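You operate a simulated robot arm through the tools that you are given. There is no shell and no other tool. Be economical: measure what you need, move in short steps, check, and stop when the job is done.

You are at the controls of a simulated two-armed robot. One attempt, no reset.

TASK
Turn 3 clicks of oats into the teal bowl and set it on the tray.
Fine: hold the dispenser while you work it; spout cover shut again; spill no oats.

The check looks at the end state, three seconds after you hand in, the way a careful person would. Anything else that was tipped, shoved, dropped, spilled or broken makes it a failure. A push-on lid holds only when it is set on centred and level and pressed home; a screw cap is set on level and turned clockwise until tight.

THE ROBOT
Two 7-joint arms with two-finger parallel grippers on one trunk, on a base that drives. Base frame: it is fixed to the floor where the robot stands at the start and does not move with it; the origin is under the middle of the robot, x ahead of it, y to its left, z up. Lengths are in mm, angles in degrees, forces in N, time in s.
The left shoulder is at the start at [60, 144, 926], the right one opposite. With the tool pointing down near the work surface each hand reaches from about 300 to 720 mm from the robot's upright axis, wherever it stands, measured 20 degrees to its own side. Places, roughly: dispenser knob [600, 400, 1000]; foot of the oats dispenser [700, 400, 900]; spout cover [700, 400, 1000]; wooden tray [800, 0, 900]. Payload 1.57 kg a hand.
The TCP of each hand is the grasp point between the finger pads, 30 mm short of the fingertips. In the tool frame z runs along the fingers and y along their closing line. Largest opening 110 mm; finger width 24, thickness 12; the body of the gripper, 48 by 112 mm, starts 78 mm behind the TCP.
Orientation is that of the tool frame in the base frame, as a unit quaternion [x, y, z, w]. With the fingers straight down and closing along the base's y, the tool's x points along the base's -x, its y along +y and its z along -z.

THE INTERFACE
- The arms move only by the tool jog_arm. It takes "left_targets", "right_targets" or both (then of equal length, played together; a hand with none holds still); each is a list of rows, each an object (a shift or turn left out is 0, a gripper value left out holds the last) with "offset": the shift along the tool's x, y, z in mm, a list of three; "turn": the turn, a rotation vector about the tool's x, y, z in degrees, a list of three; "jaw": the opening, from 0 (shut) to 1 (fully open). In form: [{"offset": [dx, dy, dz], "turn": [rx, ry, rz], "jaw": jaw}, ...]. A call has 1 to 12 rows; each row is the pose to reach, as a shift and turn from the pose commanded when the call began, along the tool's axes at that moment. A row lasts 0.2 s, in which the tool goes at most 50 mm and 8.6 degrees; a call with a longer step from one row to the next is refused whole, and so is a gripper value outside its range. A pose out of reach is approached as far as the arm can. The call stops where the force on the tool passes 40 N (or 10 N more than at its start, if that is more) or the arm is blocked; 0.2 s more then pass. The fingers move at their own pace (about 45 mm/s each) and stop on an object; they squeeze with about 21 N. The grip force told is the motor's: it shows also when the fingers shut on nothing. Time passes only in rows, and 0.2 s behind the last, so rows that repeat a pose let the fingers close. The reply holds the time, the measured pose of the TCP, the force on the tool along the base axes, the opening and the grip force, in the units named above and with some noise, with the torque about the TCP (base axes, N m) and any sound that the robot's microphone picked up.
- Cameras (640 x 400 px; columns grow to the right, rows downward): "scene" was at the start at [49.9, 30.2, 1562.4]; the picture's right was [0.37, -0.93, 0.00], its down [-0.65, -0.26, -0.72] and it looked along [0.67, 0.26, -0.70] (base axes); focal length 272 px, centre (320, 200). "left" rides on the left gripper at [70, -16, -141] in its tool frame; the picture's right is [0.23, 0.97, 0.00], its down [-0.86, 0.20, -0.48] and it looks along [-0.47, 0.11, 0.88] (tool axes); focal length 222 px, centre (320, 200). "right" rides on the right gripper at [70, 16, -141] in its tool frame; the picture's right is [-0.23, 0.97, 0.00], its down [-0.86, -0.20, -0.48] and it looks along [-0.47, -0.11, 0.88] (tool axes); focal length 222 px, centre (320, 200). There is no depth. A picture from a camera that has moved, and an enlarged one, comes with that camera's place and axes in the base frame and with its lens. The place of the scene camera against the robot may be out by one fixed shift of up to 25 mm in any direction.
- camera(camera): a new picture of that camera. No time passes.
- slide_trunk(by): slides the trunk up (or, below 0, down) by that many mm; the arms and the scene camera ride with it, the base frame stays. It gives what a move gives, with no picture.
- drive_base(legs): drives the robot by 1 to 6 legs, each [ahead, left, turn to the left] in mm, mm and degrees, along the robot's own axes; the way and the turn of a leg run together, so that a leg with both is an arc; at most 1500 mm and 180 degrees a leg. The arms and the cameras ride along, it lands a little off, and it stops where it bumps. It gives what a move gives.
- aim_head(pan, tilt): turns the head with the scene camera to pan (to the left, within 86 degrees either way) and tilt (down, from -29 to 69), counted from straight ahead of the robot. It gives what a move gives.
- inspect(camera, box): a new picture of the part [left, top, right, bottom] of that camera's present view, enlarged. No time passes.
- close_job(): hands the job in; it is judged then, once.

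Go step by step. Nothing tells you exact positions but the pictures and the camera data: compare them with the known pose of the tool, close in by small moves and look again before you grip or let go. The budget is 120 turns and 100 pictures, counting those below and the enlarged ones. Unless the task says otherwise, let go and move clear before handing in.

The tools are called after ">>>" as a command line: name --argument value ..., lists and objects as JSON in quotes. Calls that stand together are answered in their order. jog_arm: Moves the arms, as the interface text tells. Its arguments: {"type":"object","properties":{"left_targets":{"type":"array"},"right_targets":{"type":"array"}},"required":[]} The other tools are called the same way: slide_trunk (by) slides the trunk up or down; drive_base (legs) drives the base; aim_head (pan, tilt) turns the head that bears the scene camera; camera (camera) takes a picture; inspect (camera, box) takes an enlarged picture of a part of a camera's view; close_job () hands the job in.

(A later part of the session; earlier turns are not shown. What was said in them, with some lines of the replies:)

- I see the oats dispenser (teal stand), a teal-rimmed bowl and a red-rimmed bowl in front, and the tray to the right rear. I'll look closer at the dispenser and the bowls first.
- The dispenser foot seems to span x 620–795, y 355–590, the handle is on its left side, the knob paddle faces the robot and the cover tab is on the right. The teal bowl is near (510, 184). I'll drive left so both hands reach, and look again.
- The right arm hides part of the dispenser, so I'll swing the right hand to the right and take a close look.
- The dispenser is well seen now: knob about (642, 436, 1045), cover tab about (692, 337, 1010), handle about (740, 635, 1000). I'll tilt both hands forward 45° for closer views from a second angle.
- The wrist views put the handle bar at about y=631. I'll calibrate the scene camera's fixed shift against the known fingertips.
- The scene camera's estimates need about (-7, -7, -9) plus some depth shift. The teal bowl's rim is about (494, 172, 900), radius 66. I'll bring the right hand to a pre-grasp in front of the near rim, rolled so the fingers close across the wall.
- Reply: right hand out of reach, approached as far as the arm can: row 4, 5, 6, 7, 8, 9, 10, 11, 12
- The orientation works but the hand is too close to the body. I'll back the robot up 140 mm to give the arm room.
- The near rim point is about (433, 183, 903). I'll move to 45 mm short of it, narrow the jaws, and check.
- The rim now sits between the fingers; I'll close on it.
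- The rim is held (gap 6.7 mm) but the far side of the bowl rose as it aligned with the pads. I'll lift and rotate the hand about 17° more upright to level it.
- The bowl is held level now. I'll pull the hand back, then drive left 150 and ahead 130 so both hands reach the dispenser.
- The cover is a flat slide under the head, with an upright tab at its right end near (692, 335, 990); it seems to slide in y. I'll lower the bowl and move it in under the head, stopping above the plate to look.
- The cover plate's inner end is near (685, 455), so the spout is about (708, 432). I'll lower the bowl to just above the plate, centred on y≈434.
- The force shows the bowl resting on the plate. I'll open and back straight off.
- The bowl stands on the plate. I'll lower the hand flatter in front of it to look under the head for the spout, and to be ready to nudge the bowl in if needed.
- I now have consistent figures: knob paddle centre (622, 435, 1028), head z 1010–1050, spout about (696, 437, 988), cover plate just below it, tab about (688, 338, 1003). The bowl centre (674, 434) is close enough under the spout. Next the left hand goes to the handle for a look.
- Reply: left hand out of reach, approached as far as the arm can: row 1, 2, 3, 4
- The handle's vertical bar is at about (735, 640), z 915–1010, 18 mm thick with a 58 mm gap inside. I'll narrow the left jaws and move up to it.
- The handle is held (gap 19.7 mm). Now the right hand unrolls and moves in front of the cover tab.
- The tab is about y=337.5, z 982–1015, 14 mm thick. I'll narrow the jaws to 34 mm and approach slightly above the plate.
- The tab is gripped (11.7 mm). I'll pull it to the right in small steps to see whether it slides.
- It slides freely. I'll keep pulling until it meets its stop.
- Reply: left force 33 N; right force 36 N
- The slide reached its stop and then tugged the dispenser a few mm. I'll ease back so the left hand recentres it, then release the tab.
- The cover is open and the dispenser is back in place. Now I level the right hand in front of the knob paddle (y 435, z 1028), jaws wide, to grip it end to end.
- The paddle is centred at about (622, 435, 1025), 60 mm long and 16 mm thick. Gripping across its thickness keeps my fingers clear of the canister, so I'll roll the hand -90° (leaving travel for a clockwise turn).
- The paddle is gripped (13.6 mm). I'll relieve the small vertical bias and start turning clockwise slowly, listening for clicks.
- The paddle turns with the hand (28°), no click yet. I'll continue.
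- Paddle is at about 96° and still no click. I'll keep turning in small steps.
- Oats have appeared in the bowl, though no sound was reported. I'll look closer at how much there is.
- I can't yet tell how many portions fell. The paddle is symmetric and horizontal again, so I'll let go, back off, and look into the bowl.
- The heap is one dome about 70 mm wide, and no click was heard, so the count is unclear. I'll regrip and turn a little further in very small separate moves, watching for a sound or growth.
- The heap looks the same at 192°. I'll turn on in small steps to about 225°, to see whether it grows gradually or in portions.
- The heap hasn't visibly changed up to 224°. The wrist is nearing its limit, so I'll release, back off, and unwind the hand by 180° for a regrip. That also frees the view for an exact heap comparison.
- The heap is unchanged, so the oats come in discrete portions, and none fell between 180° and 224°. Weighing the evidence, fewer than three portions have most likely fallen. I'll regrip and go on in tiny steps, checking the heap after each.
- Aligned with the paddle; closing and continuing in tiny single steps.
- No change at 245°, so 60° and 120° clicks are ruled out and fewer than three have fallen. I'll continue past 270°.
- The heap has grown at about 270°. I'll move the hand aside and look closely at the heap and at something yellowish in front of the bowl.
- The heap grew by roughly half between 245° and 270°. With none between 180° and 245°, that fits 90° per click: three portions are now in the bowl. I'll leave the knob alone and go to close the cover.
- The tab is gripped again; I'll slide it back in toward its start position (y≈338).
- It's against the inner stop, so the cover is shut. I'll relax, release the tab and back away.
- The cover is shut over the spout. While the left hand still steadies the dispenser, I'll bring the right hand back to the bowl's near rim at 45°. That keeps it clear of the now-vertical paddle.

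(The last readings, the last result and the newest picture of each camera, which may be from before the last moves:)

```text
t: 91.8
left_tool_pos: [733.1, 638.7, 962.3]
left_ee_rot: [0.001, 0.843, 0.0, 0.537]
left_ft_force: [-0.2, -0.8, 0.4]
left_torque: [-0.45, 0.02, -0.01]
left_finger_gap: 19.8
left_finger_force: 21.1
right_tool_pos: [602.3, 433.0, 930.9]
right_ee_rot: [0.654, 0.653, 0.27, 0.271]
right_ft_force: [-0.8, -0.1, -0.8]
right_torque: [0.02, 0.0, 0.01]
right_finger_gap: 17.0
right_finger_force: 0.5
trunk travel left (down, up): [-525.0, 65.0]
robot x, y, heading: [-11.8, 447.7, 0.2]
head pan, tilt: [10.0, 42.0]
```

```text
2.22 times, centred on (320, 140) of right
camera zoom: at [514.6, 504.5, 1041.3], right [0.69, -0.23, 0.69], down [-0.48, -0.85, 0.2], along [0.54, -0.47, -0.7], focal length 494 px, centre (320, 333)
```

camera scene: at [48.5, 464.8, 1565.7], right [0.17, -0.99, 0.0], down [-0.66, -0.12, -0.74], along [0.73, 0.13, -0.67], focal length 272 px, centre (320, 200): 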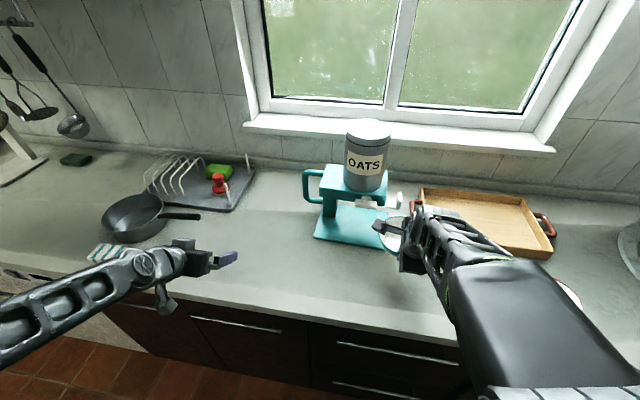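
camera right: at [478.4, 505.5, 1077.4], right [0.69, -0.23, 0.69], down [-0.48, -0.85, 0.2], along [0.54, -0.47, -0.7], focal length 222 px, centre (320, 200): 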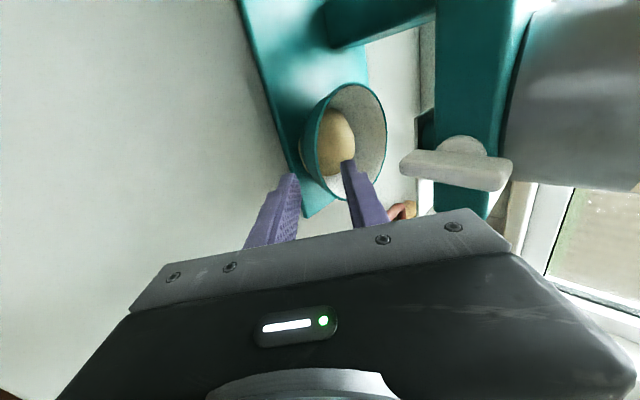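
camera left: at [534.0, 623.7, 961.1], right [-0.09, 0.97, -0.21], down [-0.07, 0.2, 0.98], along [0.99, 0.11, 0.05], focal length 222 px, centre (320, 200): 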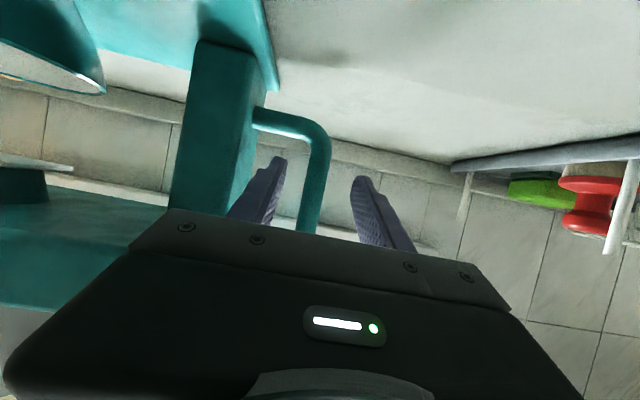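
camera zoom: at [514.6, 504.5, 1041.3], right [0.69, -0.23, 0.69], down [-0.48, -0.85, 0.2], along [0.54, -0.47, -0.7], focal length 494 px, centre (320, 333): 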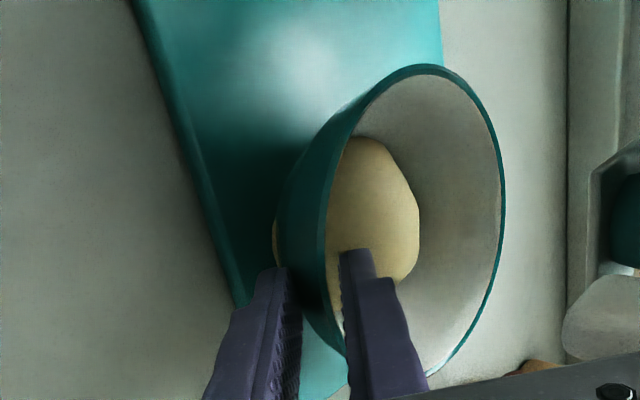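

The wall sits loosely between the fingers. I'll drag the bowl gently 32 mm toward the robot on the plate.

>>> jog_arm --right_targets '[{"offset": [0, -3, -3]}, {"offset": [0, -7, -7]}, {"offset": [0, -11, -11]}, {"offset": [0, -15, -15]}, {"offset": [0, -19, -19]}, {"offset": [0, -23, -23]}, {"offset": [0, -26, -26]}]'

>>> inspect --camera "right" --box '[220, 50, 420, 230]'

>>> inspect --camera "scene" --box '[310, 160, 410, 260]'

```text
t: 93.3
left_tool_pos: [732.5, 638.4, 963.4]
left_ee_rot: [0.001, 0.843, -0.001, 0.537]
left_ft_force: [0.9, 0.3, 1.3]
left_torque: [-0.42, 0.0, 0.01]
left_finger_gap: 19.7
left_finger_force: 21.2
right_tool_pos: [566.0, 434.6, 931.4]
right_ee_rot: [0.654, 0.653, 0.27, 0.271]
right_ft_force: [0.8, -0.1, 1.3]
right_torque: [-0.01, 0.0, -0.02]
right_finger_gap: 17.2
right_finger_force: 0.4
trunk travel left (down, up): [-525.0, 65.0]
robot x, y, heading: [-9.8, 450.3, -0.1]
head pan, tilt: [10.0, 42.0]
```

```text
2.22 times, centred on (320, 140) of right
camera zoom: at [477.5, 504.6, 1041.3], right [0.69, -0.23, 0.69], down [-0.48, -0.85, 0.2], along [0.54, -0.47, -0.7], focal length 494 px, centre (320, 333)
```

zoom: 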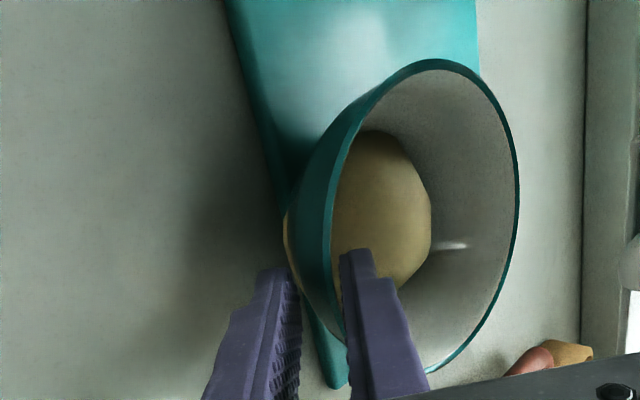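

```text
4.00 times, centred on (360, 210) of scene
camera zoom: at [46.5, 464.9, 1565.8], right [0.17, -0.99, 0.0], down [-0.66, -0.12, -0.74], along [0.73, 0.13, -0.67], focal length 1087 px, centre (160, 160)
```

zoom: 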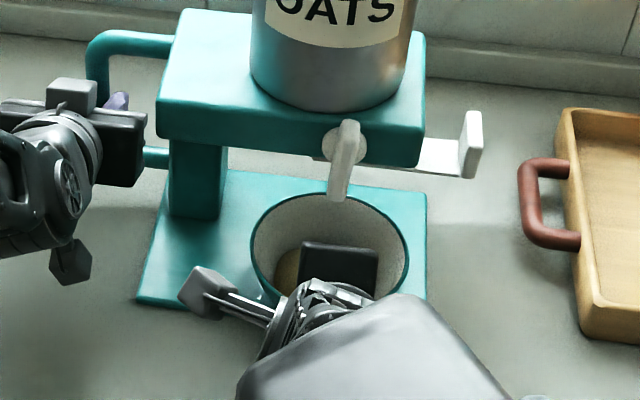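

The bowl followed cleanly and the heap moved with it, with nothing left on the plate. I'll open, back off, go to 28° so the pads match the wall slope, and re-approach.

>>> jog_arm --right_targets '[{"offset": [0, 0, 0], "jaw": 0.32}, {"offset": [0, 0, 0], "jaw": 0.32}, {"offset": [0, 0, -25]}, {"offset": [0, 0, -45]}, {"offset": [0, 8, -38], "turn": [8.5, 0, 0]}, {"offset": [0, 16, -32], "turn": [17, 0, 0]}, {"offset": [0, 17, -26], "turn": [17, 0, 0]}, {"offset": [0, 17, -26], "turn": [17, 0, 0]}]'

>>> inspect --camera "right" --box '[220, 50, 420, 230]'

```text
t: 95.2
left_tool_pos: [734.7, 637.3, 963.2]
left_ee_rot: [0.001, 0.843, -0.001, 0.537]
left_ft_force: [2.0, -1.5, 0.3]
left_torque: [-0.41, 0.11, 0.01]
left_finger_gap: 19.8
left_finger_force: 20.6
right_tool_pos: [558.9, 436.1, 961.8]
right_ee_rot: [0.687, 0.685, 0.171, 0.17]
right_ft_force: [0.6, -0.9, -0.1]
right_torque: [0.01, 0.01, 0.02]
right_finger_gap: 35.1
right_finger_force: 0.1
trunk travel left (down, up): [-525.0, 65.0]
robot x, y, heading: [-8.7, 453.0, -0.1]
head pan, tilt: [10.0, 42.0]
```

```text
2.22 times, centred on (320, 140) of right
camera zoom: at [507.8, 504.6, 1093.0], right [0.86, -0.23, 0.46], down [-0.4, -0.85, 0.33], along [0.31, -0.47, -0.83], focal length 494 px, centre (320, 333)
```

zoom: 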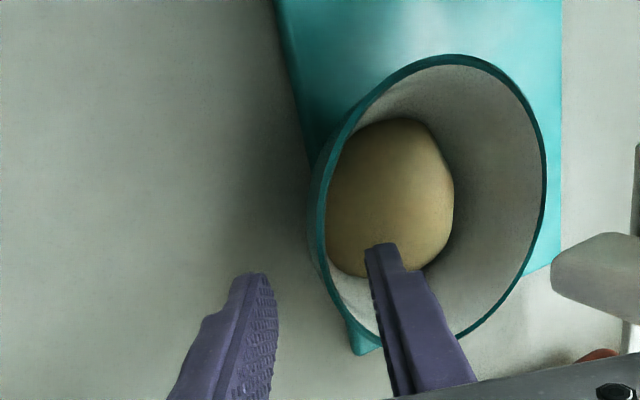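

>>> jog_arm --right_targets '[{"offset": [-1, 0, 15]}, {"offset": [-1, 0, 30]}, {"offset": [-1, 0, 40]}, {"offset": [-1, 0, 40], "jaw": 0.15}, {"offset": [-1, 0, 40], "jaw": 0.0}, {"offset": [-1, 0, 40], "jaw": 0.0}, {"offset": [-1, 0, 40], "jaw": 0.0}]'

>>> inspect --camera "right" --box '[220, 50, 420, 230]'

```text
t: 96.8
left_tool_pos: [734.1, 638.9, 963.4]
left_ee_rot: [0.001, 0.844, -0.001, 0.537]
left_ft_force: [-0.8, -0.2, 1.8]
left_torque: [-0.39, 0.01, 0.0]
left_finger_gap: 19.6
left_finger_force: 21.0
right_tool_pos: [578.2, 433.5, 925.3]
right_ee_rot: [0.687, 0.685, 0.17, 0.17]
right_ft_force: [-0.3, 0.3, 0.0]
right_torque: [0.01, 0.17, 0.01]
right_finger_gap: 7.0
right_finger_force: 21.2
trunk travel left (down, up): [-525.0, 65.0]
robot x, y, heading: [-11.7, 450.5, -0.1]
head pan, tilt: [10.0, 42.0]
```

```text
2.22 times, centred on (320, 140) of right
camera zoom: at [526.1, 503.7, 1057.6], right [0.86, -0.23, 0.46], down [-0.4, -0.85, 0.33], along [0.31, -0.47, -0.83], focal length 494 px, centre (320, 333)
```

zoom: 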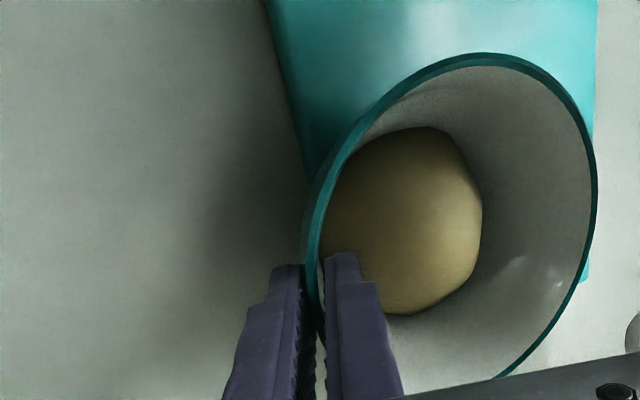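

The grip is good. I'll lift slightly, bring the bowl straight out from under the head, then raise it.

>>> jog_arm --right_targets '[{"offset": [0, 5, -9]}, {"offset": [0, 9, -18]}, {"offset": [0, -10, -29]}, {"offset": [0, -30, -40]}, {"offset": [0, -50, -52]}, {"offset": [0, -68, -63]}, {"offset": [0, -85, -74]}, {"offset": [0, -75, -92]}, {"offset": [0, -65, -108]}, {"offset": [0, -55, -120]}, {"offset": [0, -55, -120]}]'

>>> jog_arm --left_targets '[{"jaw": 0.25}, {"jaw": 0.5}, {"jaw": 0.5}, {"offset": [10, 0, -20]}, {"offset": [20, 0, -43]}, {"offset": [38, 2, -82]}, {"offset": [58, 4, -126]}, {"offset": [82, 6, -170]}]'

>>> camera --camera "scene"

```text
t: 99.2
left_tool_pos: [733.5, 638.6, 963.9]
left_ee_rot: [0.001, 0.843, -0.001, 0.538]
left_ft_force: [-0.7, 0.4, 2.2]
left_torque: [-0.44, 0.04, 0.01]
left_finger_gap: 19.7
left_finger_force: 21.0
right_tool_pos: [474.6, 433.0, 1005.9]
right_ee_rot: [0.687, 0.686, 0.17, 0.17]
right_ft_force: [0.8, 0.4, -2.3]
right_torque: [0.0, 0.08, 0.0]
right_finger_gap: 6.9
right_finger_force: 20.5
trunk travel left (down, up): [-525.0, 65.0]
robot x, y, heading: [-11.6, 449.0, -0.3]
head pan, tilt: [10.0, 42.0]
```

```text
refused: row 8 steps farther than a row can; nothing moved
```

```text
8 pictures are left
camera scene: at [46.4, 464.9, 1565.8], right [0.17, -0.99, 0.0], down [-0.66, -0.12, -0.74], along [0.73, 0.13, -0.67], focal length 272 px, centre (320, 200)
```

scene: 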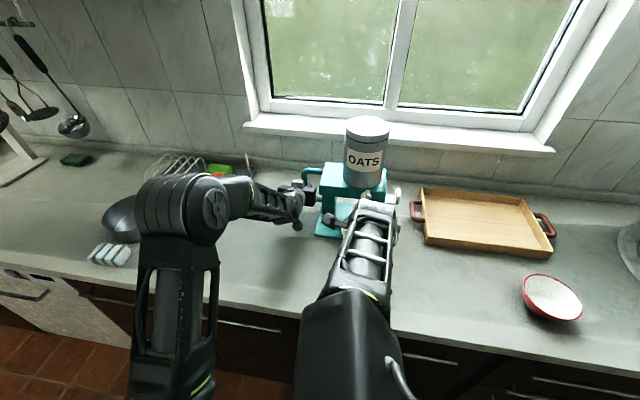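

The bowl is out and level. My left release was refused for one overly long step, so I'll redo it in smaller steps.

>>> jog_arm --left_targets '[{"jaw": 0.25}, {"jaw": 0.5}, {"jaw": 0.5}, {"offset": [10, 0, -20]}, {"offset": [20, 0, -43]}, {"offset": [38, 2, -82]}, {"offset": [56, 4, -120]}, {"offset": [74, 6, -158]}, {"offset": [84, 6, -200]}, {"offset": [84, 6, -245]}, {"offset": [84, 6, -270]}]'

>>> inspect --camera "scene" --box '[270, 110, 430, 270]'

```text
t: 101.5
left_tool_pos: [521.0, 645.9, 1013.7]
left_ee_rot: [0.001, 0.843, -0.001, 0.538]
left_ft_force: [-0.2, -0.3, -0.3]
left_torque: [0.01, 0.01, -0.04]
left_finger_gap: 55.1
left_finger_force: 0.1
left hand out of reach, approached as far as the arm can: row 9, 10, 11
right_tool_pos: [472.4, 433.7, 1006.3]
right_ee_rot: [0.687, 0.685, 0.17, 0.171]
right_ft_force: [-0.4, 0.2, -1.5]
right_torque: [-0.02, 0.12, -0.01]
right_finger_gap: 7.1
right_finger_force: 21.0
trunk travel left (down, up): [-525.0, 65.0]
robot x, y, heading: [-10.7, 452.8, -0.3]
head pan, tilt: [10.0, 42.0]
```

```text
2.50 times, centred on (350, 190) of scene
camera zoom: at [45.7, 464.9, 1565.8], right [0.17, -0.99, 0.0], down [-0.66, -0.12, -0.74], along [0.73, 0.13, -0.67], focal length 679 px, centre (245, 225)
```

zoom: 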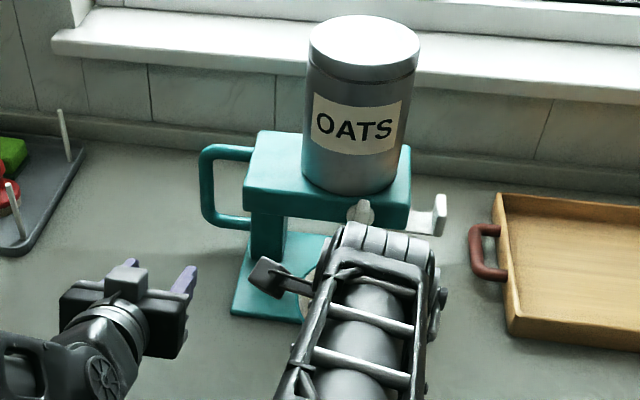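

The left hand is clear and the dispenser is exactly where it was. I'll back off, drive right 270, and come forward again for the tray.

>>> drive_base --legs '[[-60, 0, 0], [0, -270, 0], [65, 0, 0]]'

>>> camera --camera "scene"

```text
t: 104.6
left_tool_pos: [528.5, 380.2, 1012.3]
left_ee_rot: [-0.001, 0.844, 0.001, 0.536]
left_ft_force: [0.6, -1.2, 0.2]
left_torque: [-0.01, -0.02, 0.0]
left_finger_gap: 54.8
left_finger_force: 0.2
right_tool_pos: [479.7, 166.8, 1004.6]
right_ee_rot: [0.686, 0.687, 0.169, 0.169]
right_ft_force: [0.6, 0.5, -2.8]
right_torque: [-0.02, 0.15, 0.05]
right_finger_gap: 7.1
right_finger_force: 20.4
trunk travel left (down, up): [-525.0, 65.0]
robot x, y, heading: [-0.9, 182.9, 0.3]
head pan, tilt: [10.0, 42.0]
```

```text
6 pictures are left
camera scene: at [53.6, 196.5, 1565.7], right [0.18, -0.98, 0.0], down [-0.66, -0.12, -0.74], along [0.73, 0.13, -0.67], focal length 272 px, centre (320, 200)
```

scene: 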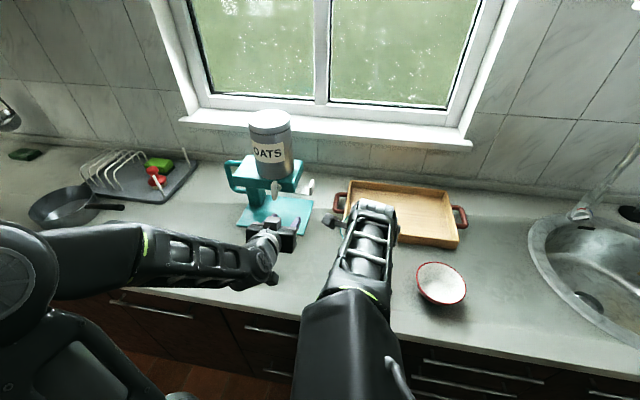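

The tray spans about x 640–900, y -130 to 230. I'll carry the bowl over to about (745, 55) and lower to just above the tray.

>>> jog_arm --right_targets '[{"offset": [-16, 29, 15]}, {"offset": [-35, 58, 31]}, {"offset": [-55, 87, 46]}, {"offset": [-75, 116, 61]}, {"offset": [-94, 145, 77]}, {"offset": [-112, 174, 92]}, {"offset": [-112, 161, 116]}, {"offset": [-112, 148, 140]}, {"offset": [-112, 148, 140]}]'

>>> camera --camera "right"

```text
t: 106.6
left_tool_pos: [527.5, 378.9, 1012.6]
left_ee_rot: [-0.001, 0.844, 0.001, 0.536]
left_ft_force: [-0.3, 0.4, -0.1]
left_torque: [0.0, 0.0, -0.03]
left_finger_gap: 55.0
left_finger_force: 0.0
right_tool_pos: [673.9, 54.7, 950.6]
right_ee_rot: [0.686, 0.687, 0.17, 0.17]
right_ft_force: [0.5, 0.7, -1.9]
right_torque: [-0.03, 0.15, -0.05]
right_finger_gap: 7.0
right_finger_force: 20.8
trunk travel left (down, up): [-525.0, 65.0]
robot x, y, heading: [-4.6, 183.2, 0.1]
head pan, tilt: [10.0, 42.0]
```

```text
5 pictures are left
camera right: at [622.1, 124.8, 1081.7], right [0.86, -0.23, 0.46], down [-0.4, -0.86, 0.33], along [0.31, -0.47, -0.83], focal length 222 px, centre (320, 200)
```

right: 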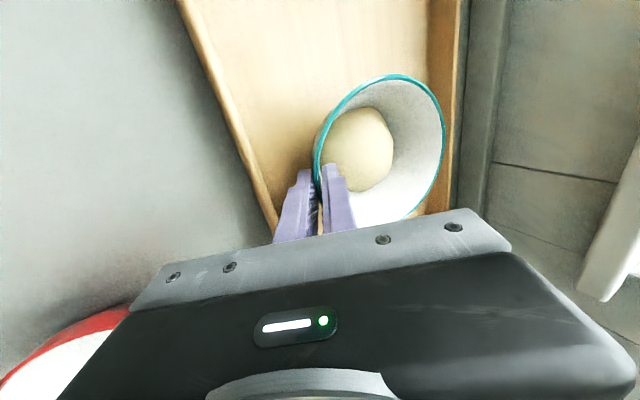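

The bowl is over the tray interior, clear of the near wall. I'll lower it onto the tray floor carefully.

>>> jog_arm --right_targets '[{"offset": [0, 3, 14]}, {"offset": [0, -3, 25]}, {"offset": [0, -4, 27]}]'

>>> jog_arm --right_targets '[{"offset": [0, -0.9, 1.8]}]'

>>> jog_arm --right_targets '[{"offset": [0, -0.9, 1.8]}]'

```text
t: 107.4
left_tool_pos: [527.4, 379.9, 1013.7]
left_ee_rot: [0.0, 0.844, 0.0, 0.537]
left_ft_force: [0.3, 0.5, -0.1]
left_torque: [0.03, 0.01, 0.0]
left_finger_gap: 55.3
left_finger_force: 0.1
right_tool_pos: [684.1, 54.2, 924.2]
right_ee_rot: [0.685, 0.687, 0.17, 0.17]
right_ft_force: [0.3, 0.3, -1.7]
right_torque: [0.01, 0.13, -0.03]
right_finger_gap: 7.4
right_finger_force: 21.1
trunk travel left (down, up): [-525.0, 65.0]
robot x, y, heading: [-1.7, 183.6, -0.1]
head pan, tilt: [10.0, 42.0]
```

```text
t: 107.8
left_tool_pos: [527.6, 379.2, 1012.6]
left_ee_rot: [-0.001, 0.844, 0.001, 0.537]
left_ft_force: [0.4, 0.3, 0.3]
left_torque: [0.0, 0.0, -0.02]
left_finger_gap: 54.9
left_finger_force: 0.1
right_tool_pos: [683.4, 54.0, 924.3]
right_ee_rot: [0.685, 0.687, 0.171, 0.171]
right_ft_force: [0.1, -0.3, 0.5]
right_torque: [0.03, 0.08, 0.02]
right_finger_gap: 7.1
right_finger_force: 21.2
trunk travel left (down, up): [-525.0, 65.0]
robot x, y, heading: [-1.8, 184.2, 0.2]
head pan, tilt: [10.0, 42.0]
```

```text
t: 108.2
left_tool_pos: [526.0, 379.5, 1013.7]
left_ee_rot: [-0.001, 0.843, 0.0, 0.537]
left_ft_force: [0.1, -0.8, 0.4]
left_torque: [0.02, -0.02, 0.0]
left_finger_gap: 55.2
left_finger_force: 0.0
right_tool_pos: [684.2, 53.4, 923.8]
right_ee_rot: [0.685, 0.687, 0.172, 0.172]
right_ft_force: [-2.9, 0.5, 8.4]
right_torque: [0.0, 0.04, 0.05]
right_finger_gap: 7.0
right_finger_force: 21.1
trunk travel left (down, up): [-525.0, 65.0]
robot x, y, heading: [-5.5, 182.0, 0.4]
head pan, tilt: [10.0, 42.0]
```

Contact: the bowl is on the tray floor. I'll open and back straight off.

>>> jog_arm --right_targets '[{"jaw": 0.12}, {"jaw": 0.25}, {"jaw": 0.28}, {"jaw": 0.28}, {"offset": [0, 0, -20]}, {"offset": [0, 0, -45]}, {"offset": [0, 0, -85]}, {"offset": [0, -30, -110]}, {"offset": [0, -60, -130]}]'

>>> camera --camera "right"

>>> camera --camera "scene"

```text
t: 110.2
left_tool_pos: [525.9, 378.6, 1012.8]
left_ee_rot: [0.0, 0.844, 0.0, 0.537]
left_ft_force: [1.3, 0.8, -0.4]
left_torque: [0.02, 0.01, 0.0]
left_finger_gap: 55.0
left_finger_force: 0.1
right_tool_pos: [569.2, 54.2, 1009.3]
right_ee_rot: [0.686, 0.686, 0.17, 0.171]
right_ft_force: [0.0, -0.3, 0.0]
right_torque: [0.0, -0.02, 0.01]
right_finger_gap: 30.9
right_finger_force: 0.0
trunk travel left (down, up): [-525.0, 65.0]
robot x, y, heading: [-3.6, 179.0, -0.1]
head pan, tilt: [10.0, 42.0]
```

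```text
4 pictures are left
camera right: at [517.7, 124.4, 1140.9], right [0.86, -0.23, 0.46], down [-0.4, -0.86, 0.33], along [0.32, -0.47, -0.83], focal length 222 px, centre (320, 200)
```

right: 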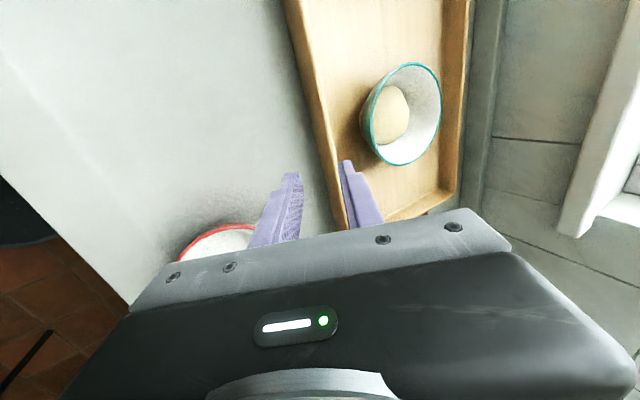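

```text
3 pictures are left
camera scene: at [50.5, 196.3, 1565.8], right [0.18, -0.98, 0.0], down [-0.66, -0.12, -0.74], along [0.73, 0.13, -0.67], focal length 272 px, centre (320, 200)
```

scene: 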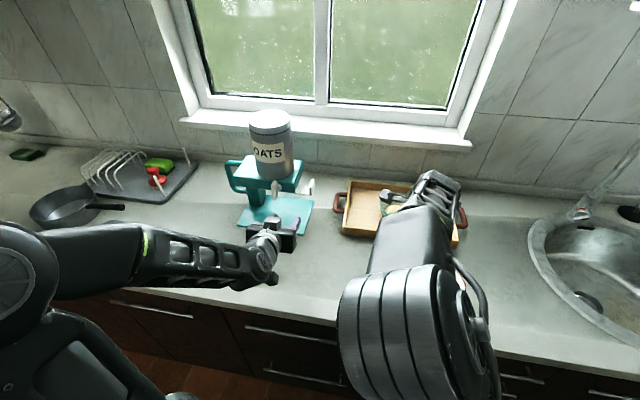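

The bowl stands upright on the tray and both hands are clear. One last check of the dispenser plate and cover.

>>> inspect --camera "scene" --box '[210, 100, 340, 240]'

```text
2.86 times, centred on (275, 170) of scene
camera zoom: at [50.5, 196.3, 1565.8], right [0.18, -0.98, 0.0], down [-0.66, -0.12, -0.74], along [0.73, 0.13, -0.67], focal length 776 px, centre (449, 286)
```

zoom: 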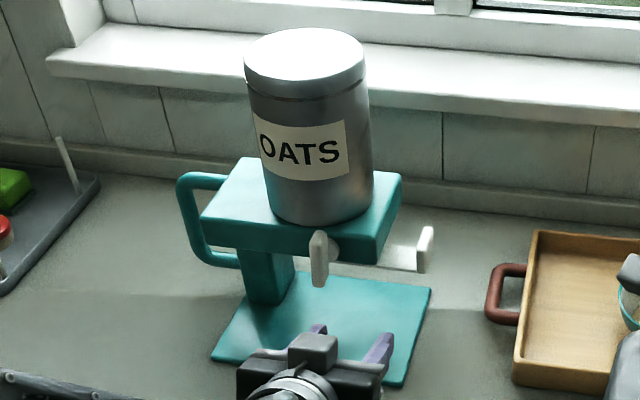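

The plate is clean, the cover is shut and the dispenser is in place, so I'm handing in.

>>> close_job

```text
The job is handed in.
```

I turned what I take to be three clicks of oats into the teal bowl and set it on the tray, but the count of three is inferred. No click sound ever came through. I went by how the heap grew: it didn't change between 180° and 245° of turn, then grew by about half near 270°. That fits 90° per click, so I stopped there.

- **Dispenser:** I held it by the handle for all the knob and cover work. It slid a few mm when the cover hit its stop, and it was back in place at the end.
- **Cover and spills:** The cover is shut again. I saw no spilled oats on the plate or counter. A thin yellow edge showed under the bowl's foot, but it moved with the bowl, so I took it for a drawing fault rather than a spill.
- **End state:** The bowl stands upright on the tray. Both hands have let go and are clear.
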